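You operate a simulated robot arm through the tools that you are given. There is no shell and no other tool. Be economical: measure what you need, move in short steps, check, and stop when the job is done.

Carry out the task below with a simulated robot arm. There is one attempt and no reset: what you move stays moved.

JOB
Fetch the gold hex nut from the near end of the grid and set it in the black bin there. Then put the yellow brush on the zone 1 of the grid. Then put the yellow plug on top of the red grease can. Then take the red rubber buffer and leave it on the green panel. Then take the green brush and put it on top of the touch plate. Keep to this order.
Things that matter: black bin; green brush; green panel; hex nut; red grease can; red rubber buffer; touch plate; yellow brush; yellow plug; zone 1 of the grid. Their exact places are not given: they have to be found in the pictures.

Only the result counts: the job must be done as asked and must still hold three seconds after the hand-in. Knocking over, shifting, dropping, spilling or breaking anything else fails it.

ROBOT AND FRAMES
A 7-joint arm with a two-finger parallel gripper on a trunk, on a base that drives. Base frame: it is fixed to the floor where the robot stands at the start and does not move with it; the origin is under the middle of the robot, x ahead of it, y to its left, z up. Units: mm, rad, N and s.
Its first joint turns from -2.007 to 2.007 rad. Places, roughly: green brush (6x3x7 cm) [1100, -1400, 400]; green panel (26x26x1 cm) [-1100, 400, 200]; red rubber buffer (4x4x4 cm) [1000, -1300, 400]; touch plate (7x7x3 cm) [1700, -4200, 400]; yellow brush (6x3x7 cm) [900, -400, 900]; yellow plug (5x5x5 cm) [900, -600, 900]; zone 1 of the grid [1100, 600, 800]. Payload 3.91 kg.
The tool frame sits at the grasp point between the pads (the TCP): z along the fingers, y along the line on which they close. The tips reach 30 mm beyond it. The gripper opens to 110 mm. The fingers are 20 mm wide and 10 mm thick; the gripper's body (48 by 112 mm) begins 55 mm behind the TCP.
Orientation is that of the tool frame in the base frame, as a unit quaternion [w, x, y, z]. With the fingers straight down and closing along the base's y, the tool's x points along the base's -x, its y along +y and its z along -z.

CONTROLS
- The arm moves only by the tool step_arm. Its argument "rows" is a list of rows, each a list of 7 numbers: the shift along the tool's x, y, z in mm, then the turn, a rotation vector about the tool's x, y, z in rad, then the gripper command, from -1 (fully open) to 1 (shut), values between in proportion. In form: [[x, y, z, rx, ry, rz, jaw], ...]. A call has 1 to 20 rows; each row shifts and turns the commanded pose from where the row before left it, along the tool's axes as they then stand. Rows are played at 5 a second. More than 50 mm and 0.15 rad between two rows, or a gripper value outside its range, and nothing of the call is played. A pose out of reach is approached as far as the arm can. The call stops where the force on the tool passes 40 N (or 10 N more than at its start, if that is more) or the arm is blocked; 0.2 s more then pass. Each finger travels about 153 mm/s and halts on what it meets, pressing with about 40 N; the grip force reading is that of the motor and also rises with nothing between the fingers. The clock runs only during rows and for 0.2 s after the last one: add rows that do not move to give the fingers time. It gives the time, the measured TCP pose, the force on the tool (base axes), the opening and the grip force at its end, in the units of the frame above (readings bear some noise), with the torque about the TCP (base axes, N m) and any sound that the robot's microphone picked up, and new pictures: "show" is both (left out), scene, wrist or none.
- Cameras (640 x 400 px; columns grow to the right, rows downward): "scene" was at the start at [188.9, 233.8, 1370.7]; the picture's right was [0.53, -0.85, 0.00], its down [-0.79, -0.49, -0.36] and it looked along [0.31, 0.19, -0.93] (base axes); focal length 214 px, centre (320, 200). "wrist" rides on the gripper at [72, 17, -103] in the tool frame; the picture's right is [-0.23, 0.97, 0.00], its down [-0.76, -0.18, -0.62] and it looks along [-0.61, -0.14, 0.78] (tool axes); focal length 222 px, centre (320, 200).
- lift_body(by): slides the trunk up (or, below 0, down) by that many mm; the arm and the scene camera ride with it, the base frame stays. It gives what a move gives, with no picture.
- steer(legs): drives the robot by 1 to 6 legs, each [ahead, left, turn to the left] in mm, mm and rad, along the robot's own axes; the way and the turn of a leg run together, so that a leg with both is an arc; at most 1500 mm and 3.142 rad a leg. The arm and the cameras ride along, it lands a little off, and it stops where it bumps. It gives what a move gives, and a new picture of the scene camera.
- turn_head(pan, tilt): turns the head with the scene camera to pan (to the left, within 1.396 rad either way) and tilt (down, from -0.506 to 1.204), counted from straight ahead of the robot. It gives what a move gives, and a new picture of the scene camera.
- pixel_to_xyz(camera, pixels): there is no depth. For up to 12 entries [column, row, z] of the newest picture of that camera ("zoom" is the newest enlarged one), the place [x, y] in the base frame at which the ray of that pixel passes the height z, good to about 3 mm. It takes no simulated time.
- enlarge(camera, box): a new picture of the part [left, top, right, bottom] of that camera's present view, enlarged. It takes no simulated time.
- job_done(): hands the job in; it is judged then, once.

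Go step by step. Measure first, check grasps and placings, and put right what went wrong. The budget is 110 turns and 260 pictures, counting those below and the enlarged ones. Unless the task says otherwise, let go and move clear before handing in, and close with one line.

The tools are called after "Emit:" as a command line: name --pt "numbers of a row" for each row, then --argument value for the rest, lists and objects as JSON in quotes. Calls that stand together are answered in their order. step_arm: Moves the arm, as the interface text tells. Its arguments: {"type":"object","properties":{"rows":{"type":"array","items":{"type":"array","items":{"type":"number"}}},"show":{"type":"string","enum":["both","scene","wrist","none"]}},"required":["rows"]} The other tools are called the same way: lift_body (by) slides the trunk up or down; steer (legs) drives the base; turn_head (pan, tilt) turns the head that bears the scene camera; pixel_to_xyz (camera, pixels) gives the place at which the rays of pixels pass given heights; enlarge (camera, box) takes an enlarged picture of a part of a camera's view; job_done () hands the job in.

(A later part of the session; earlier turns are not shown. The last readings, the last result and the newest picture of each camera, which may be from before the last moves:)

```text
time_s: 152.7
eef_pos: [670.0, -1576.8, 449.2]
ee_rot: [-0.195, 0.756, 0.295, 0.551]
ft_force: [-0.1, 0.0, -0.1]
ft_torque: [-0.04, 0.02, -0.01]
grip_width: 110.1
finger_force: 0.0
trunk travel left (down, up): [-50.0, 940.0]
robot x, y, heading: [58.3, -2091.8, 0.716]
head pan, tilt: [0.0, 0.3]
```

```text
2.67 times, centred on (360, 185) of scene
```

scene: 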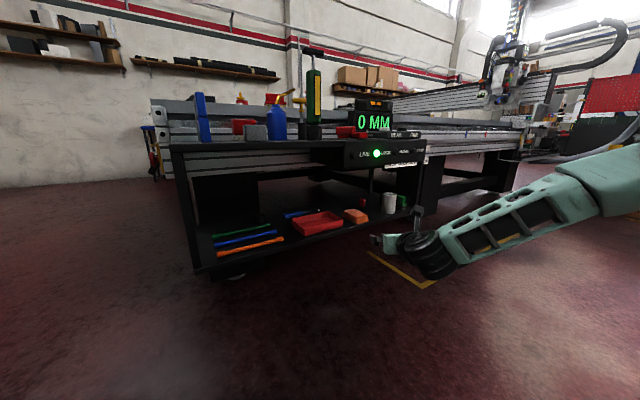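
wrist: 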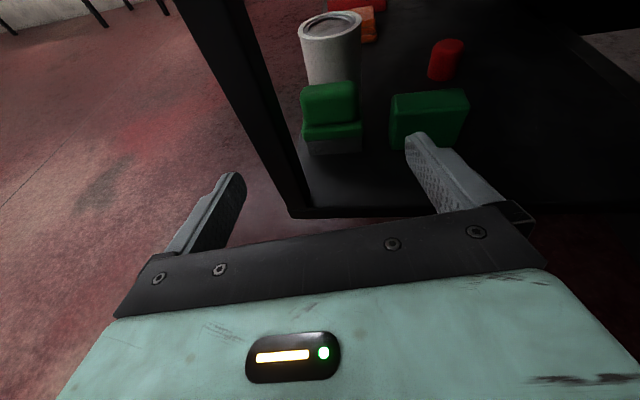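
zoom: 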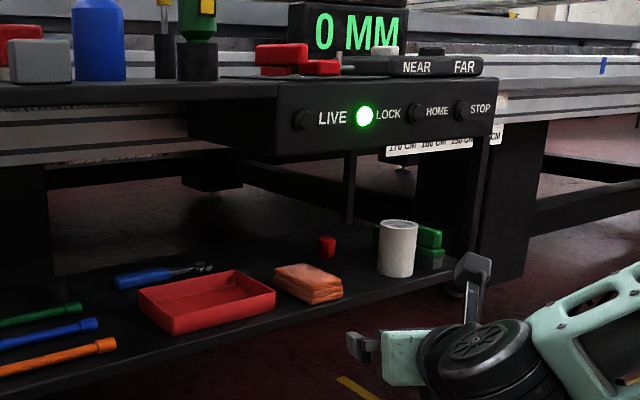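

Buffer is now clearly visible through the gap at zoom (326,246), with the tool about 12 mm right of the line. Tilting to ~27° down, shifting, and viewing with the wrist camera.

Emit:
pixel_to_xyz --camera "zoom" --pixels '[[326, 256, 400], [326, 240, 440], [395, 275, 400], [378, 268, 400], [412, 272, 400], [340, 297, 400], [276, 280, 400], [312, 304, 400], [317, 255, 400], [335, 255, 400]]'

Emit:
step_arm --pt "0 -12 0 0 -0.148 0 -1" --pt "5 0 0 0 0 0 -1" --show "wrist"

Emit:
enlarge --camera "wrist" --box '[200, 0, 440, 150]'

```text
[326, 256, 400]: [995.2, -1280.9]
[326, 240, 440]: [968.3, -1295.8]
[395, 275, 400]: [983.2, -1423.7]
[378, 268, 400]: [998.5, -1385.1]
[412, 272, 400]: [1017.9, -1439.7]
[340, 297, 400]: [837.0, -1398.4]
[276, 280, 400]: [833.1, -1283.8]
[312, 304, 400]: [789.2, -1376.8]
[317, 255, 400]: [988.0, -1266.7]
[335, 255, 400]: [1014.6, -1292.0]
```

```text
time_s: 153.3
eef_pos: [664.5, -1565.7, 453.4]
ee_rot: [-0.173, 0.795, 0.31, 0.492]
ft_force: [0.1, 0.2, -0.3]
ft_torque: [0.0, 0.02, 0.03]
grip_width: 110.1
finger_force: 0.1
trunk travel left (down, up): [-50.0, 940.0]
robot x, y, heading: [57.3, -2094.3, 0.717]
head pan, tilt: [0.0, 0.3]
```

wrist: 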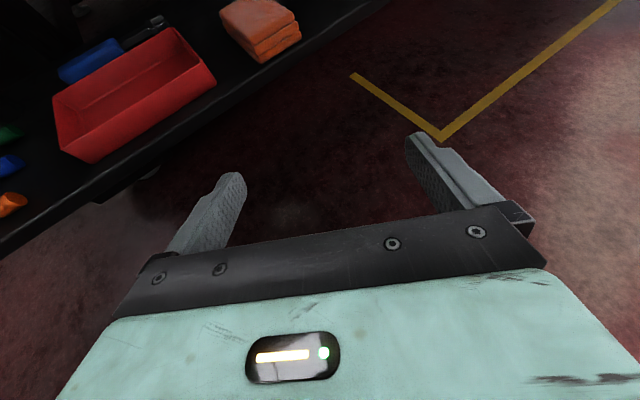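

```text
2.67 times, centred on (320, 75) of wrist
```

zoom: 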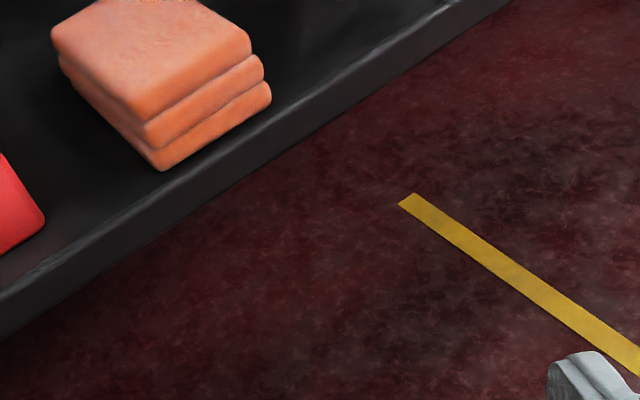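

Buffer centre ≈(1005,−1272); the tool is on the line (s≈450 mm away) with ~19 mm spare to the mug. Raising 35 mm to pass over the orange block's corner, narrowing the jaw, and driving the base ahead 270 mm.

Emit:
step_arm --pt "15.6 0 -8 0 0 0 -0.27" --pt "15.6 0 -8 0 0 0 -0.27" --pt "0 0 0 0 0 0 -0.27" --show "none"

Emit:
steer --legs '[[200, 0, 0]]'

Emit:
enlarge --camera "scene" --box '[300, 120, 540, 270]'

```text
time_s: 154.1
eef_pos: [663.5, -1565.6, 488.8]
ee_rot: [-0.174, 0.794, 0.309, 0.493]
ft_force: [-0.6, -0.4, -0.1]
ft_torque: [-0.01, 0.0, -0.01]
grip_width: 70.0
finger_force: 0.1
trunk travel left (down, up): [-50.0, 940.0]
robot x, y, heading: [54.4, -2093.4, 0.713]
head pan, tilt: [0.0, 0.3]
```

```text
time_s: 155.7
eef_pos: [814.9, -1435.3, 489.1]
ee_rot: [-0.172, 0.795, 0.308, 0.494]
ft_force: [0.0, 0.3, 0.7]
ft_torque: [0.0, 0.01, 0.04]
grip_width: 69.9
finger_force: 0.0
trunk travel left (down, up): [-50.0, 940.0]
robot x, y, heading: [209.9, -1963.9, 0.714]
head pan, tilt: [0.0, 0.3]
```

scene: 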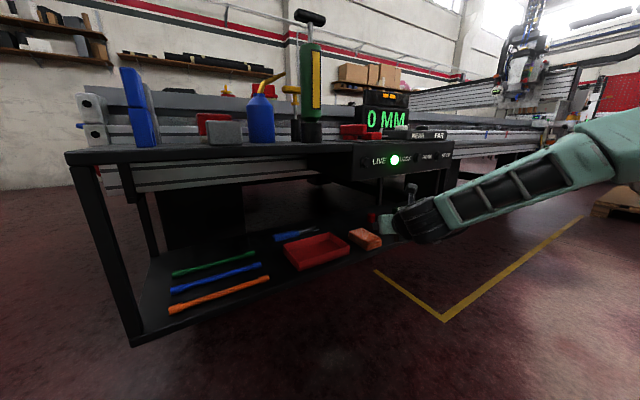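

```text
2.67 times, centred on (420, 195) of scene
```

zoom: 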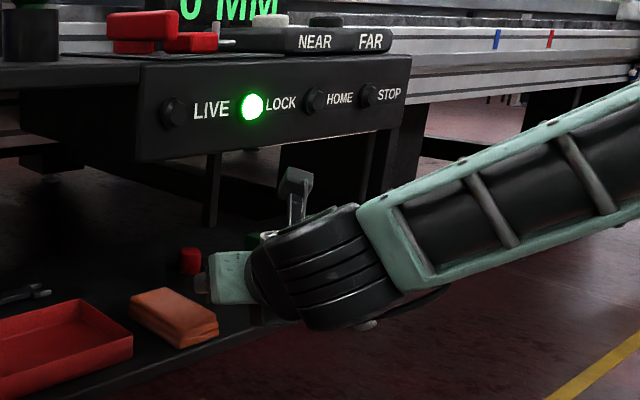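

On the line (s≈250, offset <1 mm). Looking with the wrist camera before entering.

Emit:
step_arm --pt "18.2 0 35.6 0 0 0 -0.27" --pt "9 0 17.8 0 0 0 -0.27"

```text
time_s: 156.3
eef_pos: [860.0, -1395.0, 489.7]
ee_rot: [-0.173, 0.795, 0.31, 0.491]
ft_force: [0.0, 0.0, -0.1]
ft_torque: [0.02, -0.02, -0.03]
grip_width: 69.9
finger_force: 0.0
trunk travel left (down, up): [-50.0, 940.0]
robot x, y, heading: [211.9, -1964.5, 0.718]
head pan, tilt: [0.0, 0.3]
```

scene: 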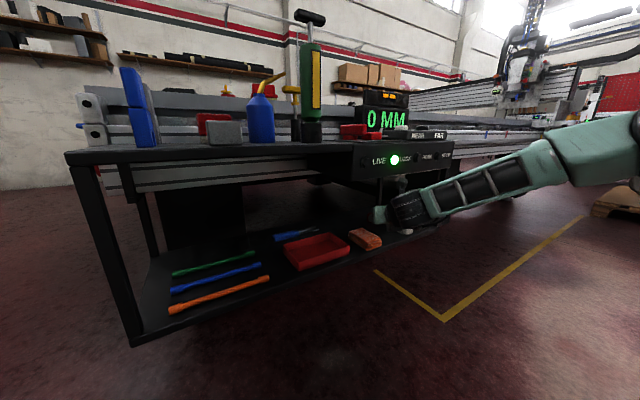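
wrist: 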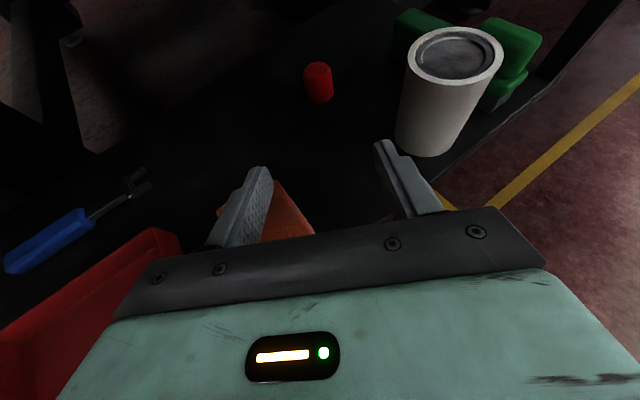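

The wrist camera sees the buffer at (318,82) dead ahead and the mug on the right. Measuring.

Emit:
enlarge --camera "wrist" --box '[280, 40, 520, 190]'

Emit:
pixel_to_xyz --camera "wrist" --pixels '[[318, 69, 440], [321, 101, 400], [311, 99, 400], [332, 98, 400], [398, 148, 400], [440, 155, 400], [403, 82, 470], [455, 52, 485], [266, 236, 430], [276, 180, 430]]'

```text
2.67 times, centred on (400, 115) of wrist
```

zoom: 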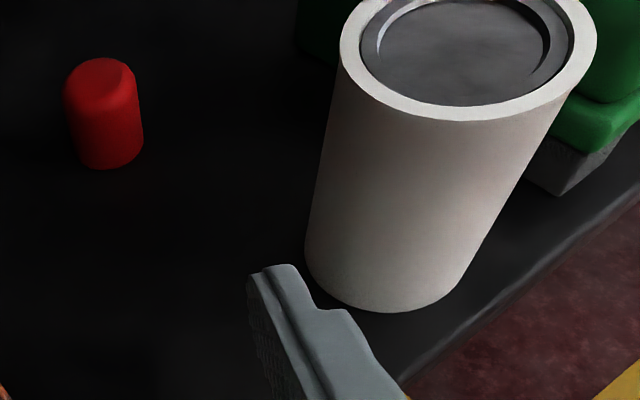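

```text
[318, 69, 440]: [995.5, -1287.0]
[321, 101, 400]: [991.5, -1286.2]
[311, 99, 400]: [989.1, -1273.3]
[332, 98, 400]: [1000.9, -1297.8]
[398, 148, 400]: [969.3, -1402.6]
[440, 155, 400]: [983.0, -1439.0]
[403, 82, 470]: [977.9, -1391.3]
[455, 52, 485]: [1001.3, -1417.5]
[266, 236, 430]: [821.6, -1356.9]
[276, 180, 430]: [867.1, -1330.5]
```

Buffer centre ≈(1002,−1278), tool ~4 mm left of it which also favours mug clearance. The camera mast is close under the console, so I'll drop 24 mm first, then go in 80 mm level and check.

Emit:
step_arm --pt "-21.4 0 10.9 0 0 0 -0.27" --pt "13.6 0 26.7 0 0 0 -0.27" --pt "13.6 0 26.7 0 0 0 -0.27" --pt "9 0 17.8 0 0 0 -0.27"

Emit:
enlarge --camera "scene" --box '[300, 120, 480, 260]'

```text
time_s: 157.3
eef_pos: [922.1, -1342.1, 466.0]
ee_rot: [-0.174, 0.794, 0.31, 0.493]
ft_force: [0.5, -0.4, 0.5]
ft_torque: [0.02, -0.01, 0.0]
grip_width: 69.7
finger_force: 0.1
trunk travel left (down, up): [-50.0, 940.0]
robot x, y, heading: [210.0, -1962.7, 0.713]
head pan, tilt: [0.0, 0.3]
```

scene: 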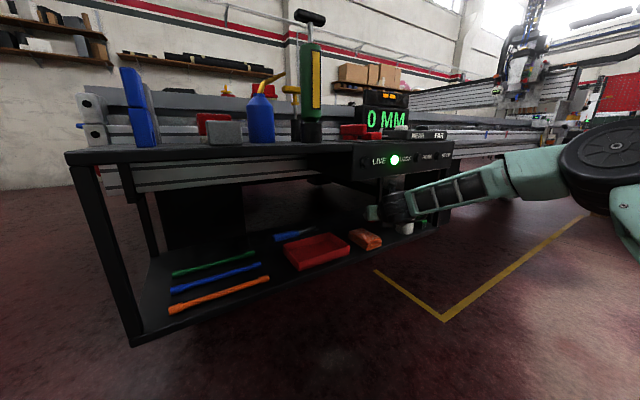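
wrist: 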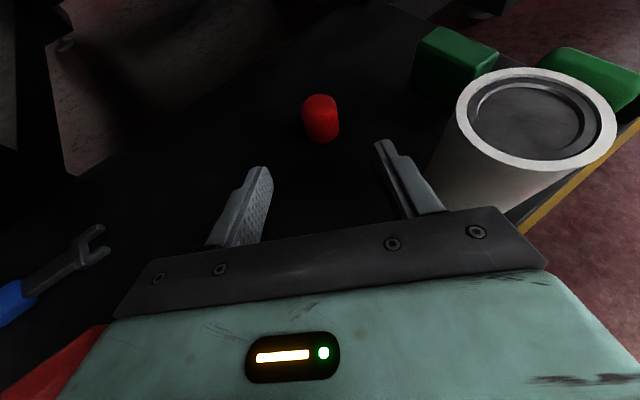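

```text
2.86 times, centred on (390, 190) of scene
```

zoom: 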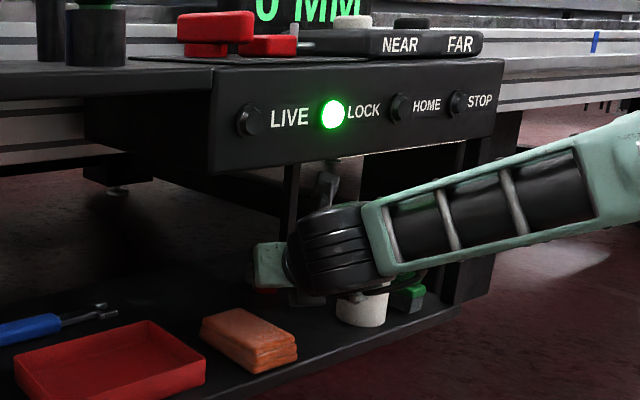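

Good clearances. Re-measuring the buffer at (320,118).

Emit:
pixel_to_xyz --camera "wrist" --pixels '[[320, 100, 440], [323, 142, 400], [306, 136, 402], [339, 133, 402], [302, 108, 435], [335, 102, 435], [436, 160, 455], [500, 170, 480]]'

Emit:
enlarge --camera "wrist" --box '[260, 70, 420, 170]'

```text
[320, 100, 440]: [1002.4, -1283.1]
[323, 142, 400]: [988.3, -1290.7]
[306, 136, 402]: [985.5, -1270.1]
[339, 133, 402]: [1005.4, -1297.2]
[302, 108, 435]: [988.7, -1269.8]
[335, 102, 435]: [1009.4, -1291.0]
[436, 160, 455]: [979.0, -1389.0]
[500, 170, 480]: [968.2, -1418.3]
```

```text
4.00 times, centred on (340, 120) of wrist
```

zoom: 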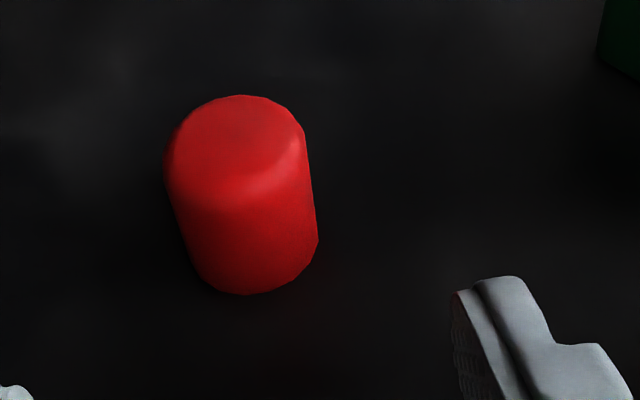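

Centre ≈(1000,−1280), 100 mm ahead, 3.6 mm right. Advancing 88 mm while descending 40 mm.

Emit:
step_arm --pt "1.4 1 32.1 0 0 0 -0.27" --pt "1.4 1 32.1 0 0 0 -0.27" --pt "1.4 0 32.1 0 0 0 -0.27" --pt "0 0 0 0 0 0 -0.27"

```text
time_s: 158.3
eef_pos: [989.6, -1285.5, 423.6]
ee_rot: [-0.172, 0.795, 0.309, 0.493]
ft_force: [0.4, -0.8, -0.6]
ft_torque: [-0.01, 0.01, 0.02]
grip_width: 70.0
finger_force: 0.1
trunk travel left (down, up): [-50.0, 940.0]
robot x, y, heading: [208.5, -1961.9, 0.713]
head pan, tilt: [0.0, 0.3]
```

scene: 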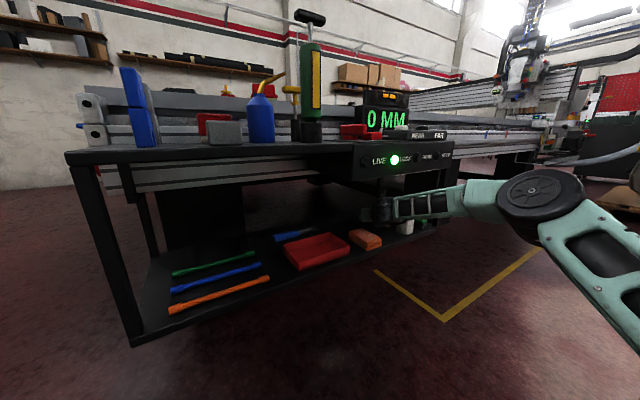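
wrist: 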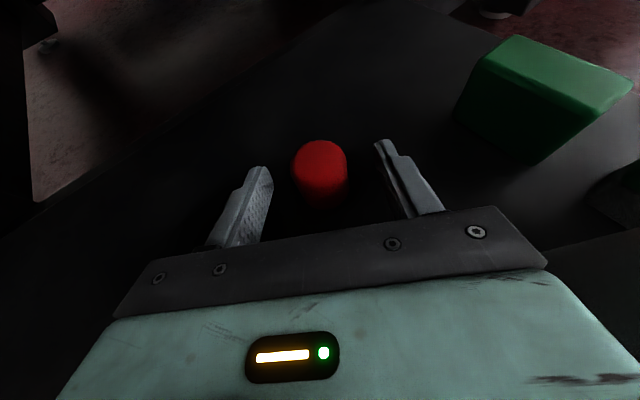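

The buffer is squarely between the fingers. Closing.

Emit:
step_arm --pt "0 0 0 0 0 0 0.2" --pt "0 0 0 0 0 0 0.8" --pt "0 0 0 0 0 0 1" --pt "0 0 0 0 0 0 1" --show "wrist"

```text
time_s: 159.3
eef_pos: [988.5, -1286.5, 424.3]
ee_rot: [-0.172, 0.795, 0.309, 0.493]
ft_force: [0.0, 0.8, -0.2]
ft_torque: [-0.02, 0.01, 0.01]
grip_width: 31.3
finger_force: 40.1
trunk travel left (down, up): [-50.0, 940.0]
robot x, y, heading: [208.0, -1964.1, 0.717]
head pan, tilt: [0.0, 0.3]
```

wrist: 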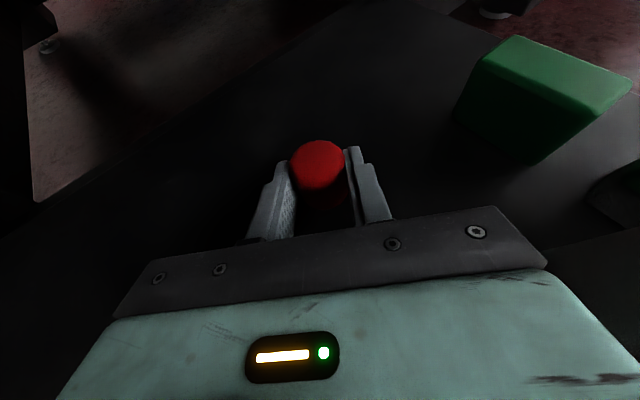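

Gripped at 31.3 mm. Reversing the same path out.

Emit:
step_arm --pt "8.9 0 -4.5 0 0 0 1" --pt "-4 0 -31 0 0 0 1" --pt "-1.4 0 -32.1 0 0 0 1" --pt "-1.4 0 -32.1 0 0 0 1" --pt "-13.6 0 -26.7 0 0 0 1" --pt "-13.6 0 -26.7 0 0 0 1" --pt "0 0 0 0 0 0 1"

```text
time_s: 160.9
eef_pos: [876.7, -1383.3, 472.9]
ee_rot: [-0.173, 0.795, 0.31, 0.492]
ft_force: [-0.3, 0.0, -1.2]
ft_torque: [-0.02, 0.03, 0.02]
grip_width: 31.5
finger_force: 39.7
trunk travel left (down, up): [-50.0, 940.0]
robot x, y, heading: [208.2, -1962.5, 0.714]
head pan, tilt: [0.0, 0.3]
```

scene: 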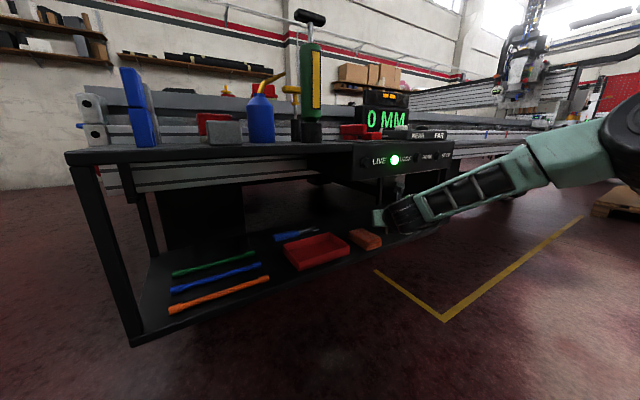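
wrist: 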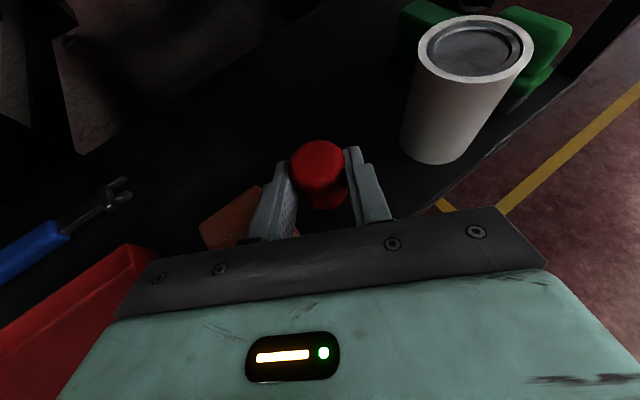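

Buffer held. Backing the base straight out and then turning toward the rack on the other side.

Emit:
steer --legs '[[-450, 0, 0], [0, 0, 0.9]]'

Emit:
step_arm --pt "-18.2 0 -35.6 0 0 0 1" --pt "-18.2 0 -35.6 0 0 0 1" --pt "-18.2 0 -35.6 0 0 0 1" --show "wrist"

Emit:
turn_head --pan 0.3 --tilt 0.3

```text
time_s: 165.9
eef_pos: [-171.7, -1369.5, 472.5]
ee_rot: [-0.371, 0.578, 0.627, 0.366]
ft_force: [-0.2, 0.6, -0.9]
ft_torque: [-0.01, -0.02, 0.03]
grip_width: 31.3
finger_force: 40.3
trunk travel left (down, up): [-50.0, 940.0]
robot x, y, heading: [-124.4, -2254.1, 1.628]
head pan, tilt: [0.0, 0.3]
```

scene: 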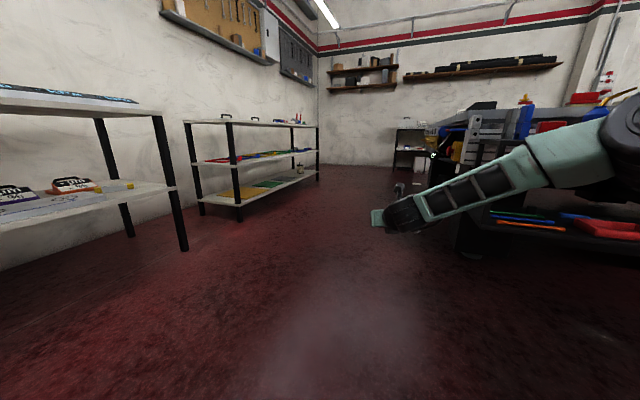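

```text
time_s: 166.7
eef_pos: [-166.1, -1490.1, 471.9]
ee_rot: [-0.372, 0.578, 0.627, 0.366]
ft_force: [0.7, -0.6, -2.0]
ft_torque: [0.02, 0.0, 0.01]
grip_width: 31.5
finger_force: 39.8
trunk travel left (down, up): [-50.0, 940.0]
robot x, y, heading: [-125.2, -2251.1, 1.622]
head pan, tilt: [0.0, 0.3]
```

wrist: 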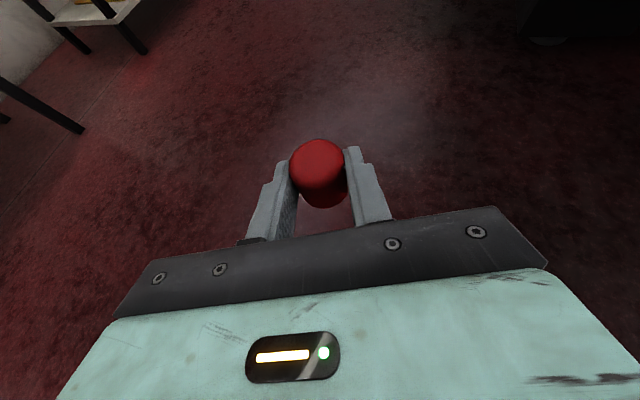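

```text
time_s: 167.5
eef_pos: [-166.1, -1490.1, 472.4]
ee_rot: [-0.37, 0.579, 0.627, 0.367]
ft_force: [-0.4, 0.4, -0.1]
ft_torque: [0.03, -0.02, -0.02]
grip_width: 31.6
finger_force: 39.7
trunk travel left (down, up): [-50.0, 940.0]
robot x, y, heading: [-123.8, -2252.0, 1.627]
head pan, tilt: [0.3, 0.3]
```

scene: 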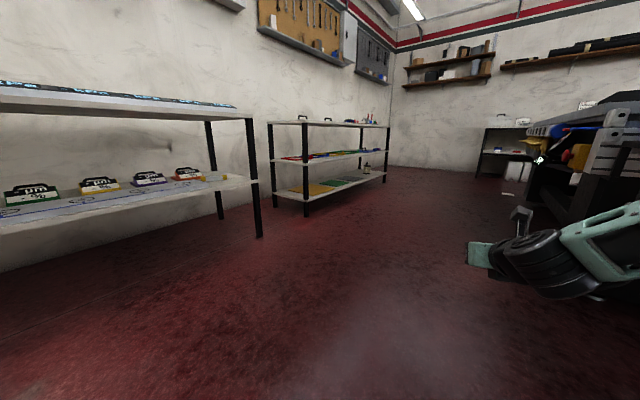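

Path ahead along the aisle is clear. Measuring rack and side-shelf leg positions first.

Emit:
pixel_to_xyz --camera "scene" --pixels '[[259, 236, 0], [306, 215, 0], [384, 182, 0], [330, 188, 200], [355, 182, 200], [312, 187, 200]]'

Emit:
steer --legs '[[1200, 0, 0]]'

Emit:
turn_head --pan 0.6 --tilt 0.3

Emit:
enlarge --camera "scene" --box '[200, 80, 440, 260]'

```text
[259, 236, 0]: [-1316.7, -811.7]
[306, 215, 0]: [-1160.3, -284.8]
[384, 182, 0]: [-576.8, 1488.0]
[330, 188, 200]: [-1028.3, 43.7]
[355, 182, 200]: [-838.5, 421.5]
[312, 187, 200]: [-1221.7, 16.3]
```

```text
time_s: 173.5
eef_pos: [-227.5, -311.4, 472.2]
ee_rot: [-0.371, 0.579, 0.626, 0.368]
ft_force: [-0.1, -0.1, -0.5]
ft_torque: [0.02, -0.01, -0.01]
grip_width: 31.5
finger_force: 40.2
trunk travel left (down, up): [-50.0, 940.0]
robot x, y, heading: [-187.2, -1076.5, 1.624]
head pan, tilt: [0.3, 0.3]
```

scene: 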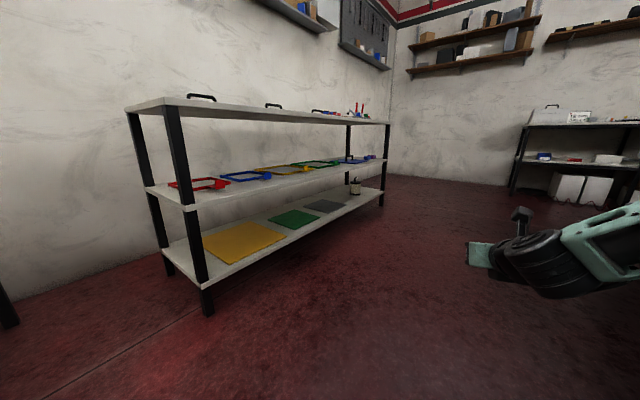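

```text
time_s: 174.3
eef_pos: [-228.0, -311.4, 471.2]
ee_rot: [-0.371, 0.579, 0.626, 0.367]
ft_force: [0.3, -0.5, 0.8]
ft_torque: [-0.01, -0.01, -0.01]
grip_width: 31.4
finger_force: 40.7
trunk travel left (down, up): [-50.0, 940.0]
robot x, y, heading: [-189.8, -1071.9, 1.623]
head pan, tilt: [0.6, 0.3]
```

scene: 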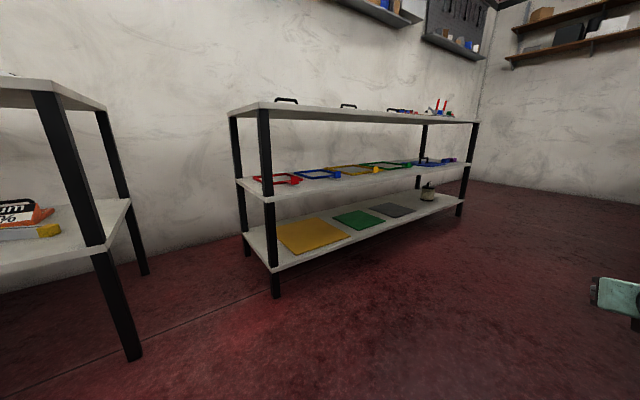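

```text
2.22 times, centred on (320, 170) of scene
```

zoom: 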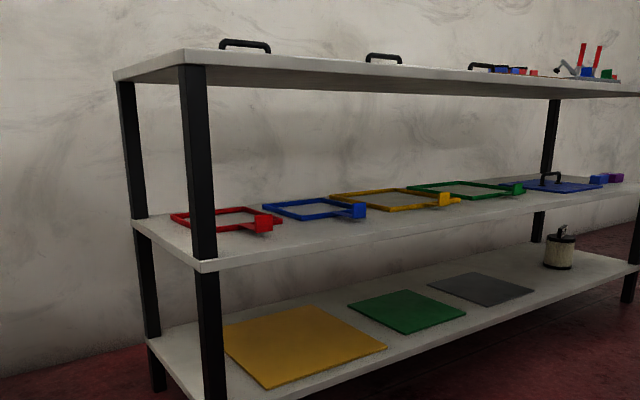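

The green panel is at zoom (405,311) on the bottom shelf. Measuring its corners, shelf edges and the mid-shelf edge.

Emit:
pixel_to_xyz --camera "zoom" --pixels '[[348, 302, 200], [400, 290, 200], [465, 315, 200], [410, 336, 200], [405, 312, 200], [405, 312, 180], [405, 312, 220], [350, 370, 200], [520, 303, 200]]'

Emit:
pixel_to_xyz --camera "scene" --pixels '[[276, 297, 0], [460, 216, 0]]'

```text
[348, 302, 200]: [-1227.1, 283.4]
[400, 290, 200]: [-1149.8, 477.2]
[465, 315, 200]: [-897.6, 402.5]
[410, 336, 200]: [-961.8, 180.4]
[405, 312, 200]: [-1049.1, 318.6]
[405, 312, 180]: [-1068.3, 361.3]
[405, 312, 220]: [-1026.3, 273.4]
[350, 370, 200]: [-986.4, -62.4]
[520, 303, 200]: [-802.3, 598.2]
```

```text
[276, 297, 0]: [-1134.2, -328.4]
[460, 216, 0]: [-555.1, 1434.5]
```

Panel's near edge is at n≈−1030, spanning t≈−89…155 (top z≈180). Driving to face the rack squarely from n≈0.

Emit:
steer --legs '[[1091, -258, 0], [0, 0, 1.198]]'

Emit:
turn_head --pan 0.1 --tilt 0.3

Emit:
enlarge --camera "scene" --box '[160, 60, 480, 260]'

```text
time_s: 183.2
eef_pos: [-723.5, 277.7, 473.6]
ee_rot: [-0.514, 0.116, 0.845, 0.088]
ft_force: [0.3, -0.7, -0.4]
ft_torque: [-0.01, 0.03, 0.03]
grip_width: 31.7
finger_force: 40.3
trunk travel left (down, up): [-50.0, 940.0]
robot x, y, heading: [5.7, 53.1, 2.843]
head pan, tilt: [0.6, 0.3]
```

scene: 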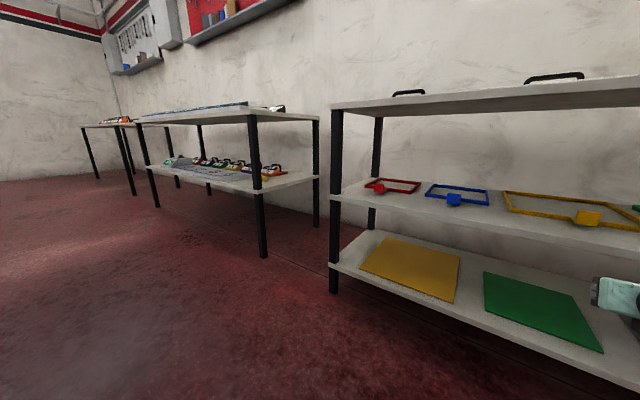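

```text
time_s: 184.1
eef_pos: [-723.7, 278.7, 472.9]
ee_rot: [-0.515, 0.116, 0.845, 0.088]
ft_force: [-0.4, 0.1, 0.3]
ft_torque: [-0.02, 0.01, -0.02]
grip_width: 31.7
finger_force: 40.1
trunk travel left (down, up): [-50.0, 940.0]
robot x, y, heading: [2.6, 50.9, 2.844]
head pan, tilt: [0.099, 0.3]
```

scene: 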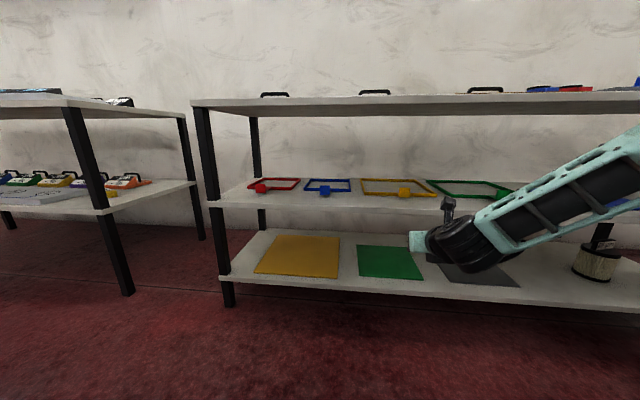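

```text
2.00 times, centred on (320, 160) of scene
```

zoom: 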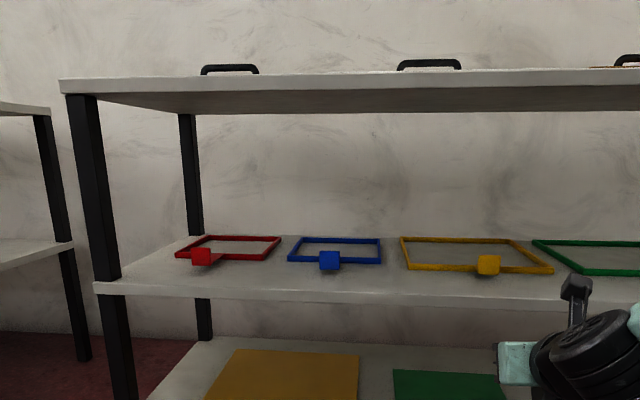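

Emit:
pixel_to_xyz --camera "scene" --pixels '[[358, 246, 180], [359, 277, 180], [424, 281, 180], [390, 262, 180], [390, 262, 170], [390, 262, 200], [391, 279, 180], [391, 300, 170], [300, 207, 480], [445, 195, 480]]'

```text
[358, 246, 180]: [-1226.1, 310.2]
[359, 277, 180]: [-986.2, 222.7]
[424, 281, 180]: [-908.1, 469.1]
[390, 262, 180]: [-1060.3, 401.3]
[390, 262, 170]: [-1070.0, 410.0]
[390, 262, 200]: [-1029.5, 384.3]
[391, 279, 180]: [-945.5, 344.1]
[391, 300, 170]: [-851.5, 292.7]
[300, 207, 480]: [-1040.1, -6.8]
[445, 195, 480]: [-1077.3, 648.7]
```

Panel confirmed at z≈180: near edge n≈−1007, t −99…160. I'll put the buffer ≈80 mm in from the near edge. Lowering the trunk 45 mm and the arm to TCP z≈250 before entering.

Emit:
lift_body --by -45

Emit:
step_arm --pt "-31.2 0 15.9 0 0 0 1" --pt "-31.2 0 15.9 0 0 0 1" --pt "-31.2 0 15.9 0 0 0 1" --pt "-31.2 0 15.9 0 0 0 1" --pt "-31.2 0 15.9 0 0 0 1" --pt "0 0 0 0 0 0 1"

```text
time_s: 185.0
eef_pos: [-723.4, 277.7, 426.0]
ee_rot: [-0.515, 0.117, 0.845, 0.089]
ft_force: [-1.1, 0.3, -0.7]
ft_torque: [0.0, 0.01, -0.02]
grip_width: 31.4
finger_force: 39.8
trunk travel left (down, up): [-5.0, 985.0]
robot x, y, heading: [7.4, 54.6, 2.839]
head pan, tilt: [0.099, 0.3]
```

```text
time_s: 186.4
eef_pos: [-723.0, 284.7, 251.7]
ee_rot: [-0.514, 0.115, 0.845, 0.088]
ft_force: [0.7, -0.2, -1.2]
ft_torque: [-0.01, 0.04, -0.05]
grip_width: 31.5
finger_force: 39.9
trunk travel left (down, up): [-5.0, 985.0]
robot x, y, heading: [5.5, 53.9, 2.844]
head pan, tilt: [0.099, 0.3]
```

scene: 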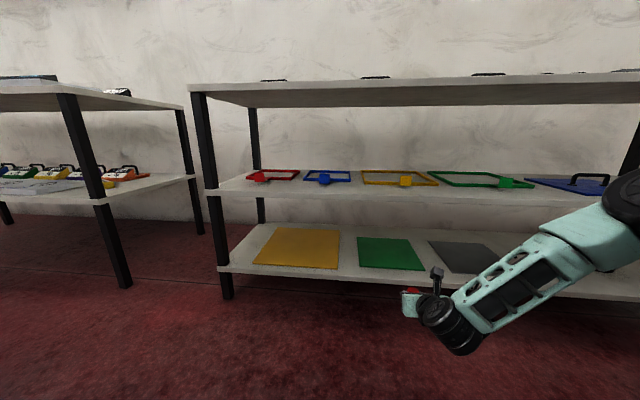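
wrist: 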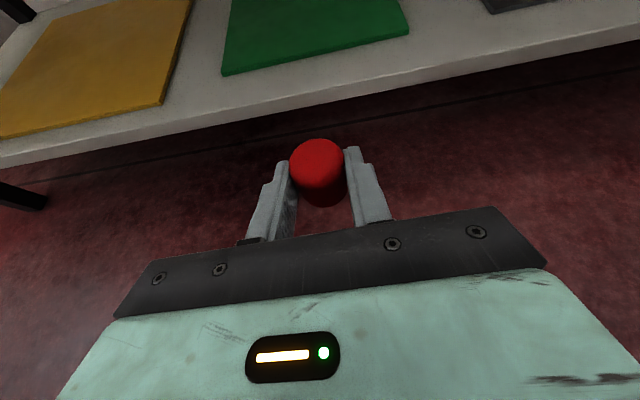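

Lined up at z≈252 with the panel ahead at wrist (315,30). Driving the base ahead 200 mm.

Emit:
steer --legs '[[200, 0, 0]]'

Emit:
step_arm --pt "18.2 0 35.6 0 0 0 1" --pt "18.2 0 35.6 0 0 0 1"

```text
time_s: 188.0
eef_pos: [-911.7, 341.3, 252.4]
ee_rot: [-0.515, 0.116, 0.845, 0.089]
ft_force: [0.2, 0.2, -0.7]
ft_torque: [-0.01, -0.03, 0.02]
grip_width: 31.7
finger_force: 39.5
trunk travel left (down, up): [-5.0, 985.0]
robot x, y, heading: [-182.8, 111.3, 2.841]
head pan, tilt: [0.099, 0.3]
```

scene: 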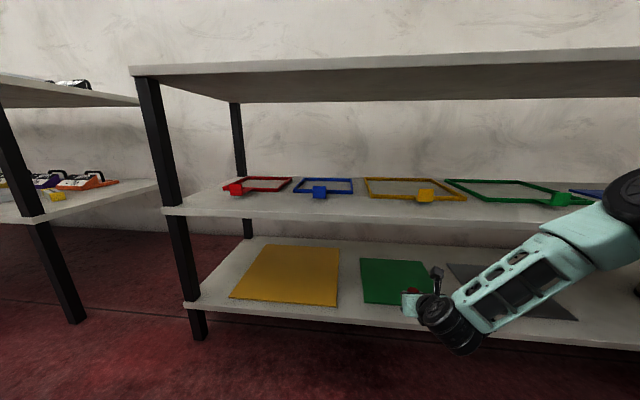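

```text
time_s: 188.6
eef_pos: [-990.6, 364.1, 250.2]
ee_rot: [-0.515, 0.116, 0.845, 0.088]
ft_force: [0.9, -0.7, 0.3]
ft_torque: [0.01, 0.0, 0.01]
grip_width: 31.5
finger_force: 40.9
trunk travel left (down, up): [-5.0, 985.0]
robot x, y, heading: [-189.1, 112.8, 2.838]
head pan, tilt: [0.099, 0.3]
```

scene: 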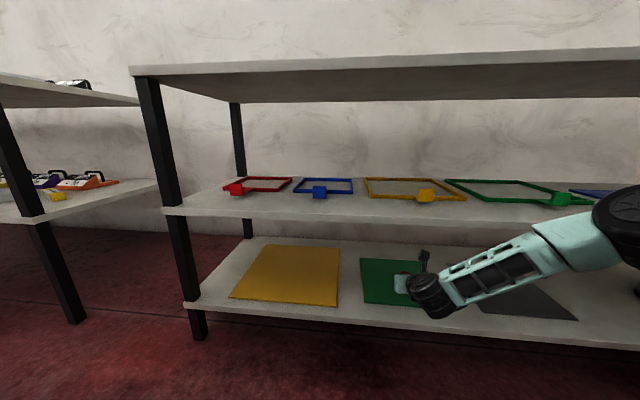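
wrist: 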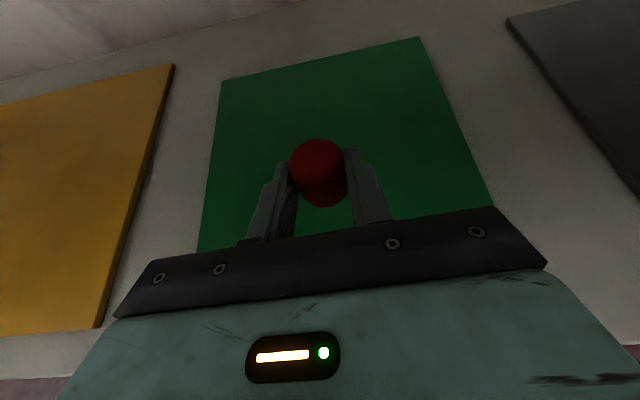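

The buffer is over the panel's middle laterally. Going 30 mm further and lowering to just above the panel.

Emit:
step_arm --pt "13.6 0 26.7 0 0 0 1" --pt "-17.8 0 9.1 0 0 0 1" --pt "-14.2 0 7.3 0 0 0 1" --pt "-2.7 0 1.4 0 0 0 1" --pt "-1.8 0 0.9 0 0 0 1" --show "none"

Emit:
step_arm --pt "-0.9 0 0.45 0 0 0 1" --pt "-0.9 0 0.45 0 0 0 1" --pt "-0.9 0 0.45 0 0 0 1" --show "none"

```text
time_s: 189.8
eef_pos: [-1018.7, 374.2, 210.9]
ee_rot: [-0.515, 0.115, 0.845, 0.088]
ft_force: [0.4, 0.5, -0.6]
ft_torque: [-0.04, 0.0, 0.01]
grip_width: 31.4
finger_force: 40.3
trunk travel left (down, up): [-5.0, 985.0]
robot x, y, heading: [-180.3, 113.8, 2.845]
head pan, tilt: [0.099, 0.3]
```

```text
time_s: 190.6
eef_pos: [-1018.3, 374.2, 208.5]
ee_rot: [-0.515, 0.115, 0.845, 0.088]
ft_force: [0.3, 0.1, -1.1]
ft_torque: [-0.05, -0.01, -0.02]
grip_width: 31.8
finger_force: 39.8
trunk travel left (down, up): [-5.0, 985.0]
robot x, y, heading: [-186.2, 108.4, 2.846]
head pan, tilt: [0.099, 0.3]
```

Emit:
step_arm --pt "-0.9 0 0.45 0 0 0 1" --pt "-0.9 0 0.45 0 0 0 1" --pt "-0.9 0 0.45 0 0 0 1" --show "none"

Emit:
step_arm --pt "-0.9 0 0.45 0 0 0 1" --pt "-0.9 0 0.45 0 0 0 1" --pt "-0.9 0 0.45 0 0 0 1"

```text
time_s: 191.4
eef_pos: [-1018.3, 375.3, 205.1]
ee_rot: [-0.514, 0.116, 0.845, 0.088]
ft_force: [-0.1, 0.6, -0.2]
ft_torque: [-0.03, -0.02, -0.02]
grip_width: 31.4
finger_force: 40.7
trunk travel left (down, up): [-5.0, 985.0]
robot x, y, heading: [-186.7, 109.6, 2.841]
head pan, tilt: [0.099, 0.3]
```

```text
time_s: 192.2
eef_pos: [-1018.5, 373.8, 202.6]
ee_rot: [-0.515, 0.115, 0.845, 0.088]
ft_force: [3.7, 0.6, 7.3]
ft_torque: [-0.07, 0.05, 0.03]
grip_width: 31.7
finger_force: 39.4
trunk travel left (down, up): [-5.0, 985.0]
robot x, y, heading: [-186.3, 107.6, 2.841]
head pan, tilt: [0.099, 0.3]
```

scene: 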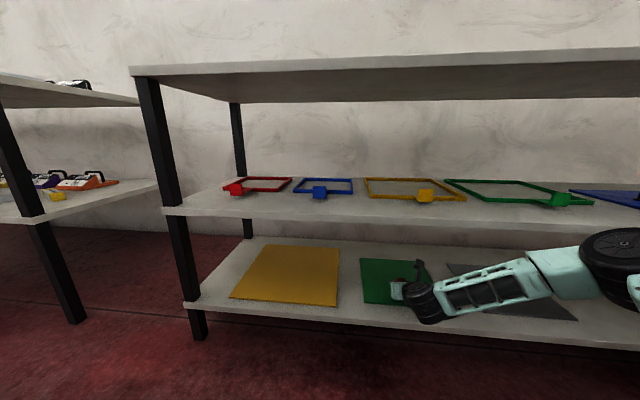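
wrist: 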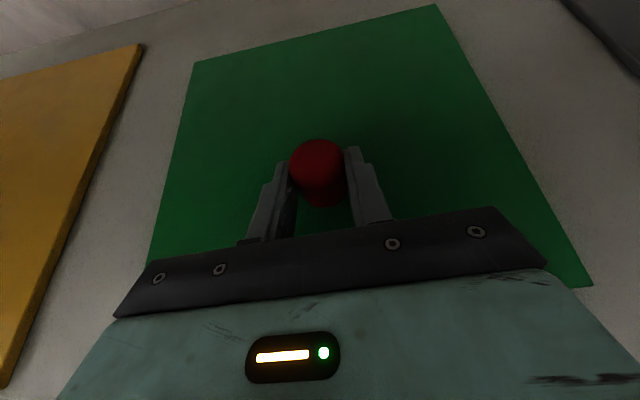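

Contact at z≈202.6: the buffer stands on the panel. Opening and retreating straight back.

Emit:
step_arm --pt "0.5 0 -0.3 0 0 0 0.6" --pt "0 0 0 0 0 0 0" --pt "0 0 0 0 0 0 -0.27" --pt "2 0 -20 0 0 0 -0.27" --pt "5 0 -30 0 0 0 -0.27" --pt "0 0 -35 0 0 0 -0.27" --pt "-10 0 -35 0 0 0 -0.27" --pt "-10 0 -30 0 0 0 -0.27"

Emit:
enlarge --camera "scene" --box '[320, 210, 480, 330]'

```text
time_s: 194.0
eef_pos: [-884.0, 330.5, 258.8]
ee_rot: [-0.514, 0.116, 0.845, 0.089]
ft_force: [-0.4, 0.4, -0.8]
ft_torque: [-0.01, -0.01, 0.0]
grip_width: 69.6
finger_force: 0.1
trunk travel left (down, up): [-5.0, 985.0]
robot x, y, heading: [-185.7, 111.6, 2.847]
head pan, tilt: [0.099, 0.3]
```

scene: 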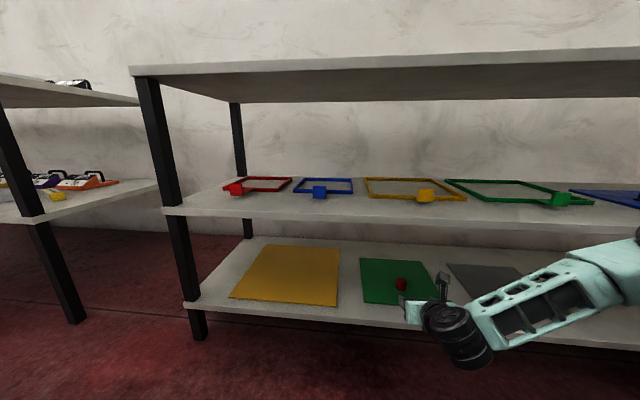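
wrist: 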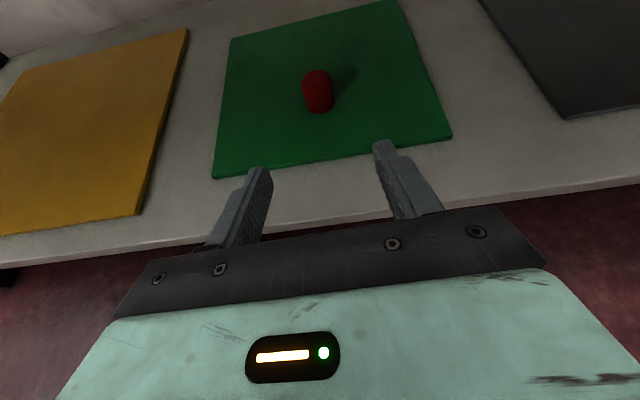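

```text
3.33 times, centred on (400, 270) of scene
```

zoom: 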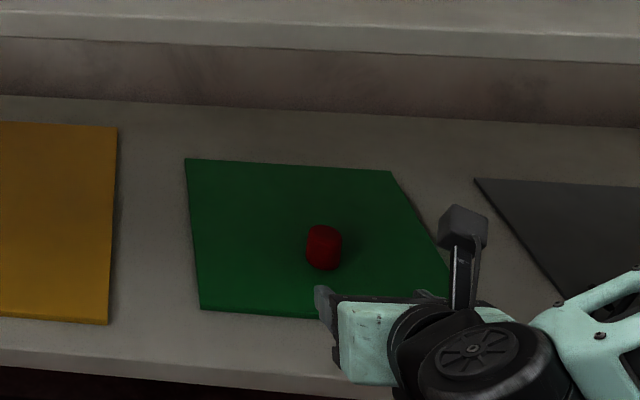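

Buffer stands on the green panel. Next the green brush: front approach along +t between mug and front post. Backing out, raising the trunk, and driving around to the cart.

Emit:
steer --legs '[[-300, 0, 0]]'

Emit:
lift_body --by 230

Emit:
turn_head --pan 1.2 --tilt 0.3

```text
time_s: 196.0
eef_pos: [-596.5, 242.2, 259.5]
ee_rot: [-0.515, 0.116, 0.845, 0.089]
ft_force: [-0.6, 0.2, 0.7]
ft_torque: [-0.01, -0.03, -0.04]
grip_width: 70.1
finger_force: 0.1
trunk travel left (down, up): [-5.0, 985.0]
robot x, y, heading: [103.6, 21.7, 2.843]
head pan, tilt: [0.099, 0.3]
```

scene: 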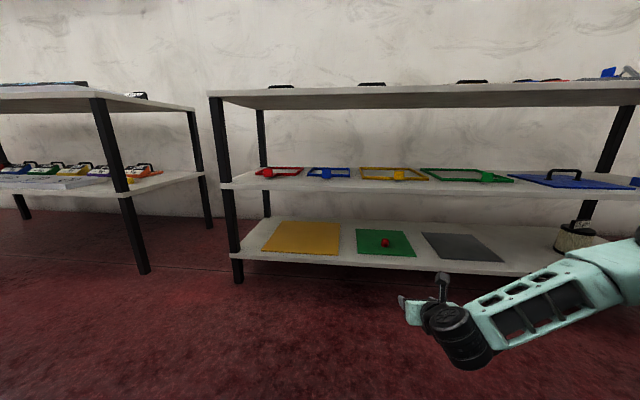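

```text
time_s: 198.4
eef_pos: [-596.3, 243.3, 490.1]
ee_rot: [-0.515, 0.115, 0.845, 0.088]
ft_force: [0.1, 0.1, -0.4]
ft_torque: [0.02, 0.03, -0.01]
grip_width: 69.9
finger_force: 0.0
trunk travel left (down, up): [-235.0, 755.0]
robot x, y, heading: [103.5, 22.5, 2.844]
head pan, tilt: [0.099, 0.3]
```

```text
time_s: 199.8
eef_pos: [-596.5, 242.6, 490.2]
ee_rot: [-0.515, 0.116, 0.845, 0.089]
ft_force: [0.4, -0.2, -0.2]
ft_torque: [-0.01, -0.01, 0.01]
grip_width: 69.6
finger_force: 0.2
trunk travel left (down, up): [-235.0, 755.0]
robot x, y, heading: [102.5, 19.7, 2.844]
head pan, tilt: [1.201, 0.3]
```

scene: 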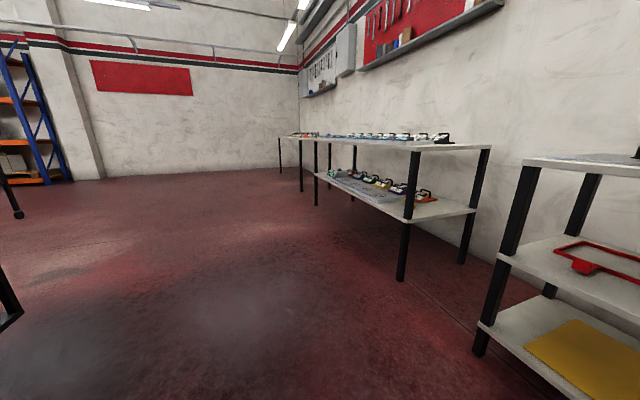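

Way clear. Strafing left 2050 mm, reversing 1300 mm, then turning right to face the cart.

Emit:
steer --legs '[[0, 1500, 0], [0, 560, 0], [-1330, 0, 0], [0, 0, -1.66]]'

Emit:
turn_head --pan 0.1 --tilt 0.4

Emit:
enlarge --camera "scene" --box '[200, 120, 440, 270]'

```text
time_s: 220.3
eef_pos: [1086.8, -1635.9, 488.9]
ee_rot: [-0.28, 0.704, 0.482, 0.441]
ft_force: [-0.2, -0.5, 1.1]
ft_torque: [-0.01, 0.0, 0.0]
grip_width: 70.0
finger_force: 0.1
trunk travel left (down, up): [-235.0, 755.0]
robot x, y, heading: [798.6, -2309.6, 1.174]
head pan, tilt: [1.201, 0.3]
```

scene: 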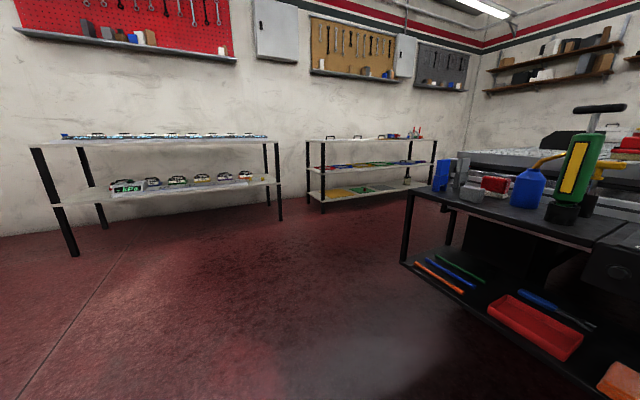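

```text
time_s: 221.6
eef_pos: [1087.4, -1635.5, 489.8]
ee_rot: [-0.28, 0.704, 0.482, 0.441]
ft_force: [0.4, -0.2, -1.5]
ft_torque: [0.02, -0.03, -0.03]
grip_width: 70.1
finger_force: 0.1
trunk travel left (down, up): [-235.0, 755.0]
robot x, y, heading: [802.6, -2312.8, 1.179]
head pan, tilt: [0.099, 0.4]
```

scene: 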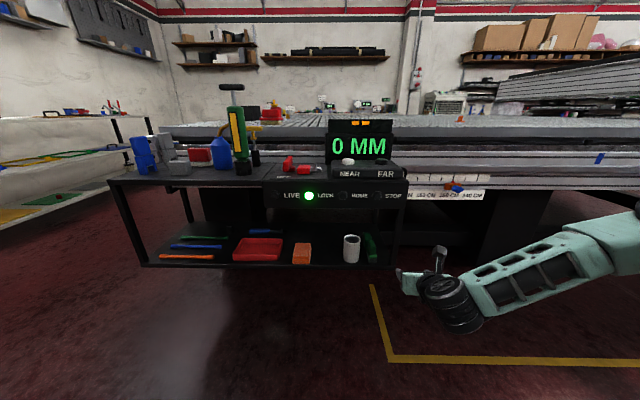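

```text
2.67 times, centred on (320, 195) of scene
```

zoom: 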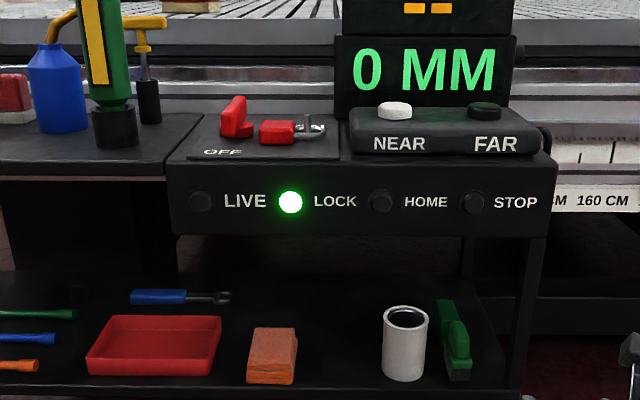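

Brush visible at zoom (455,340) just right of the mug. Measuring base and post locations from here, then shifting left.

Emit:
pixel_to_xyz --camera "zoom" --pixels '[[447, 378, 400], [471, 382, 400], [459, 380, 400], [404, 379, 400], [428, 370, 400], [510, 385, 400], [443, 302, 470], [465, 330, 460], [518, 388, 400]]'

Emit:
steer --legs '[[0, 100, 0]]'

Emit:
enlarge --camera "scene" --box '[340, 160, 500, 300]'

Emit:
enlarge --camera "wrist" --box '[0, 0, 640, 400]'

```text
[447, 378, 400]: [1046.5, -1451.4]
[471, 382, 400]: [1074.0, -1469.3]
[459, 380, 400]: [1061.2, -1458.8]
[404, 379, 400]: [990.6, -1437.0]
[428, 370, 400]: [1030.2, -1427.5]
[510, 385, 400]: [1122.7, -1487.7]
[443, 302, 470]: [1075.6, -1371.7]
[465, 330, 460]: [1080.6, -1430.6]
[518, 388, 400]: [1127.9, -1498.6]
```

```text
time_s: 222.7
eef_pos: [994.4, -1597.3, 489.6]
ee_rot: [-0.28, 0.704, 0.481, 0.441]
ft_force: [1.0, 0.2, 0.2]
ft_torque: [0.0, 0.04, 0.01]
grip_width: 70.0
finger_force: 0.0
trunk travel left (down, up): [-235.0, 755.0]
robot x, y, heading: [712.7, -2273.4, 1.177]
head pan, tilt: [0.099, 0.4]
```

scene: 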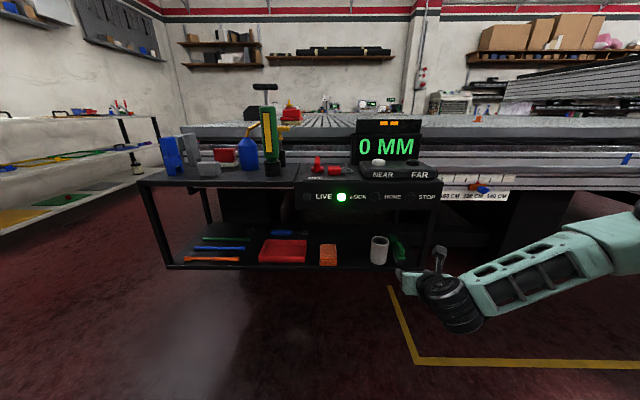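

```text
2.86 times, centred on (420, 230) of scene
```

zoom: 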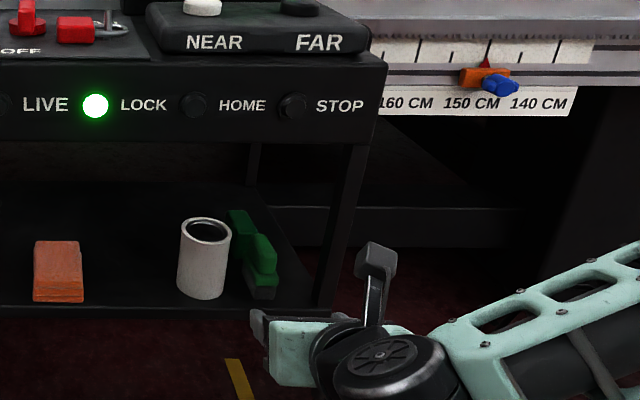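

```text
1.00 times, centred on (320, 200) of wrist
```

zoom: 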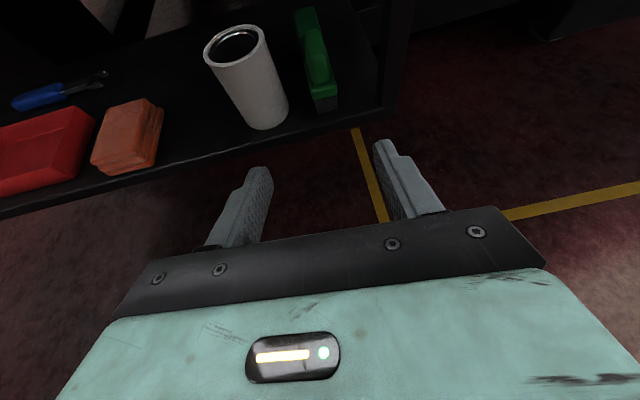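

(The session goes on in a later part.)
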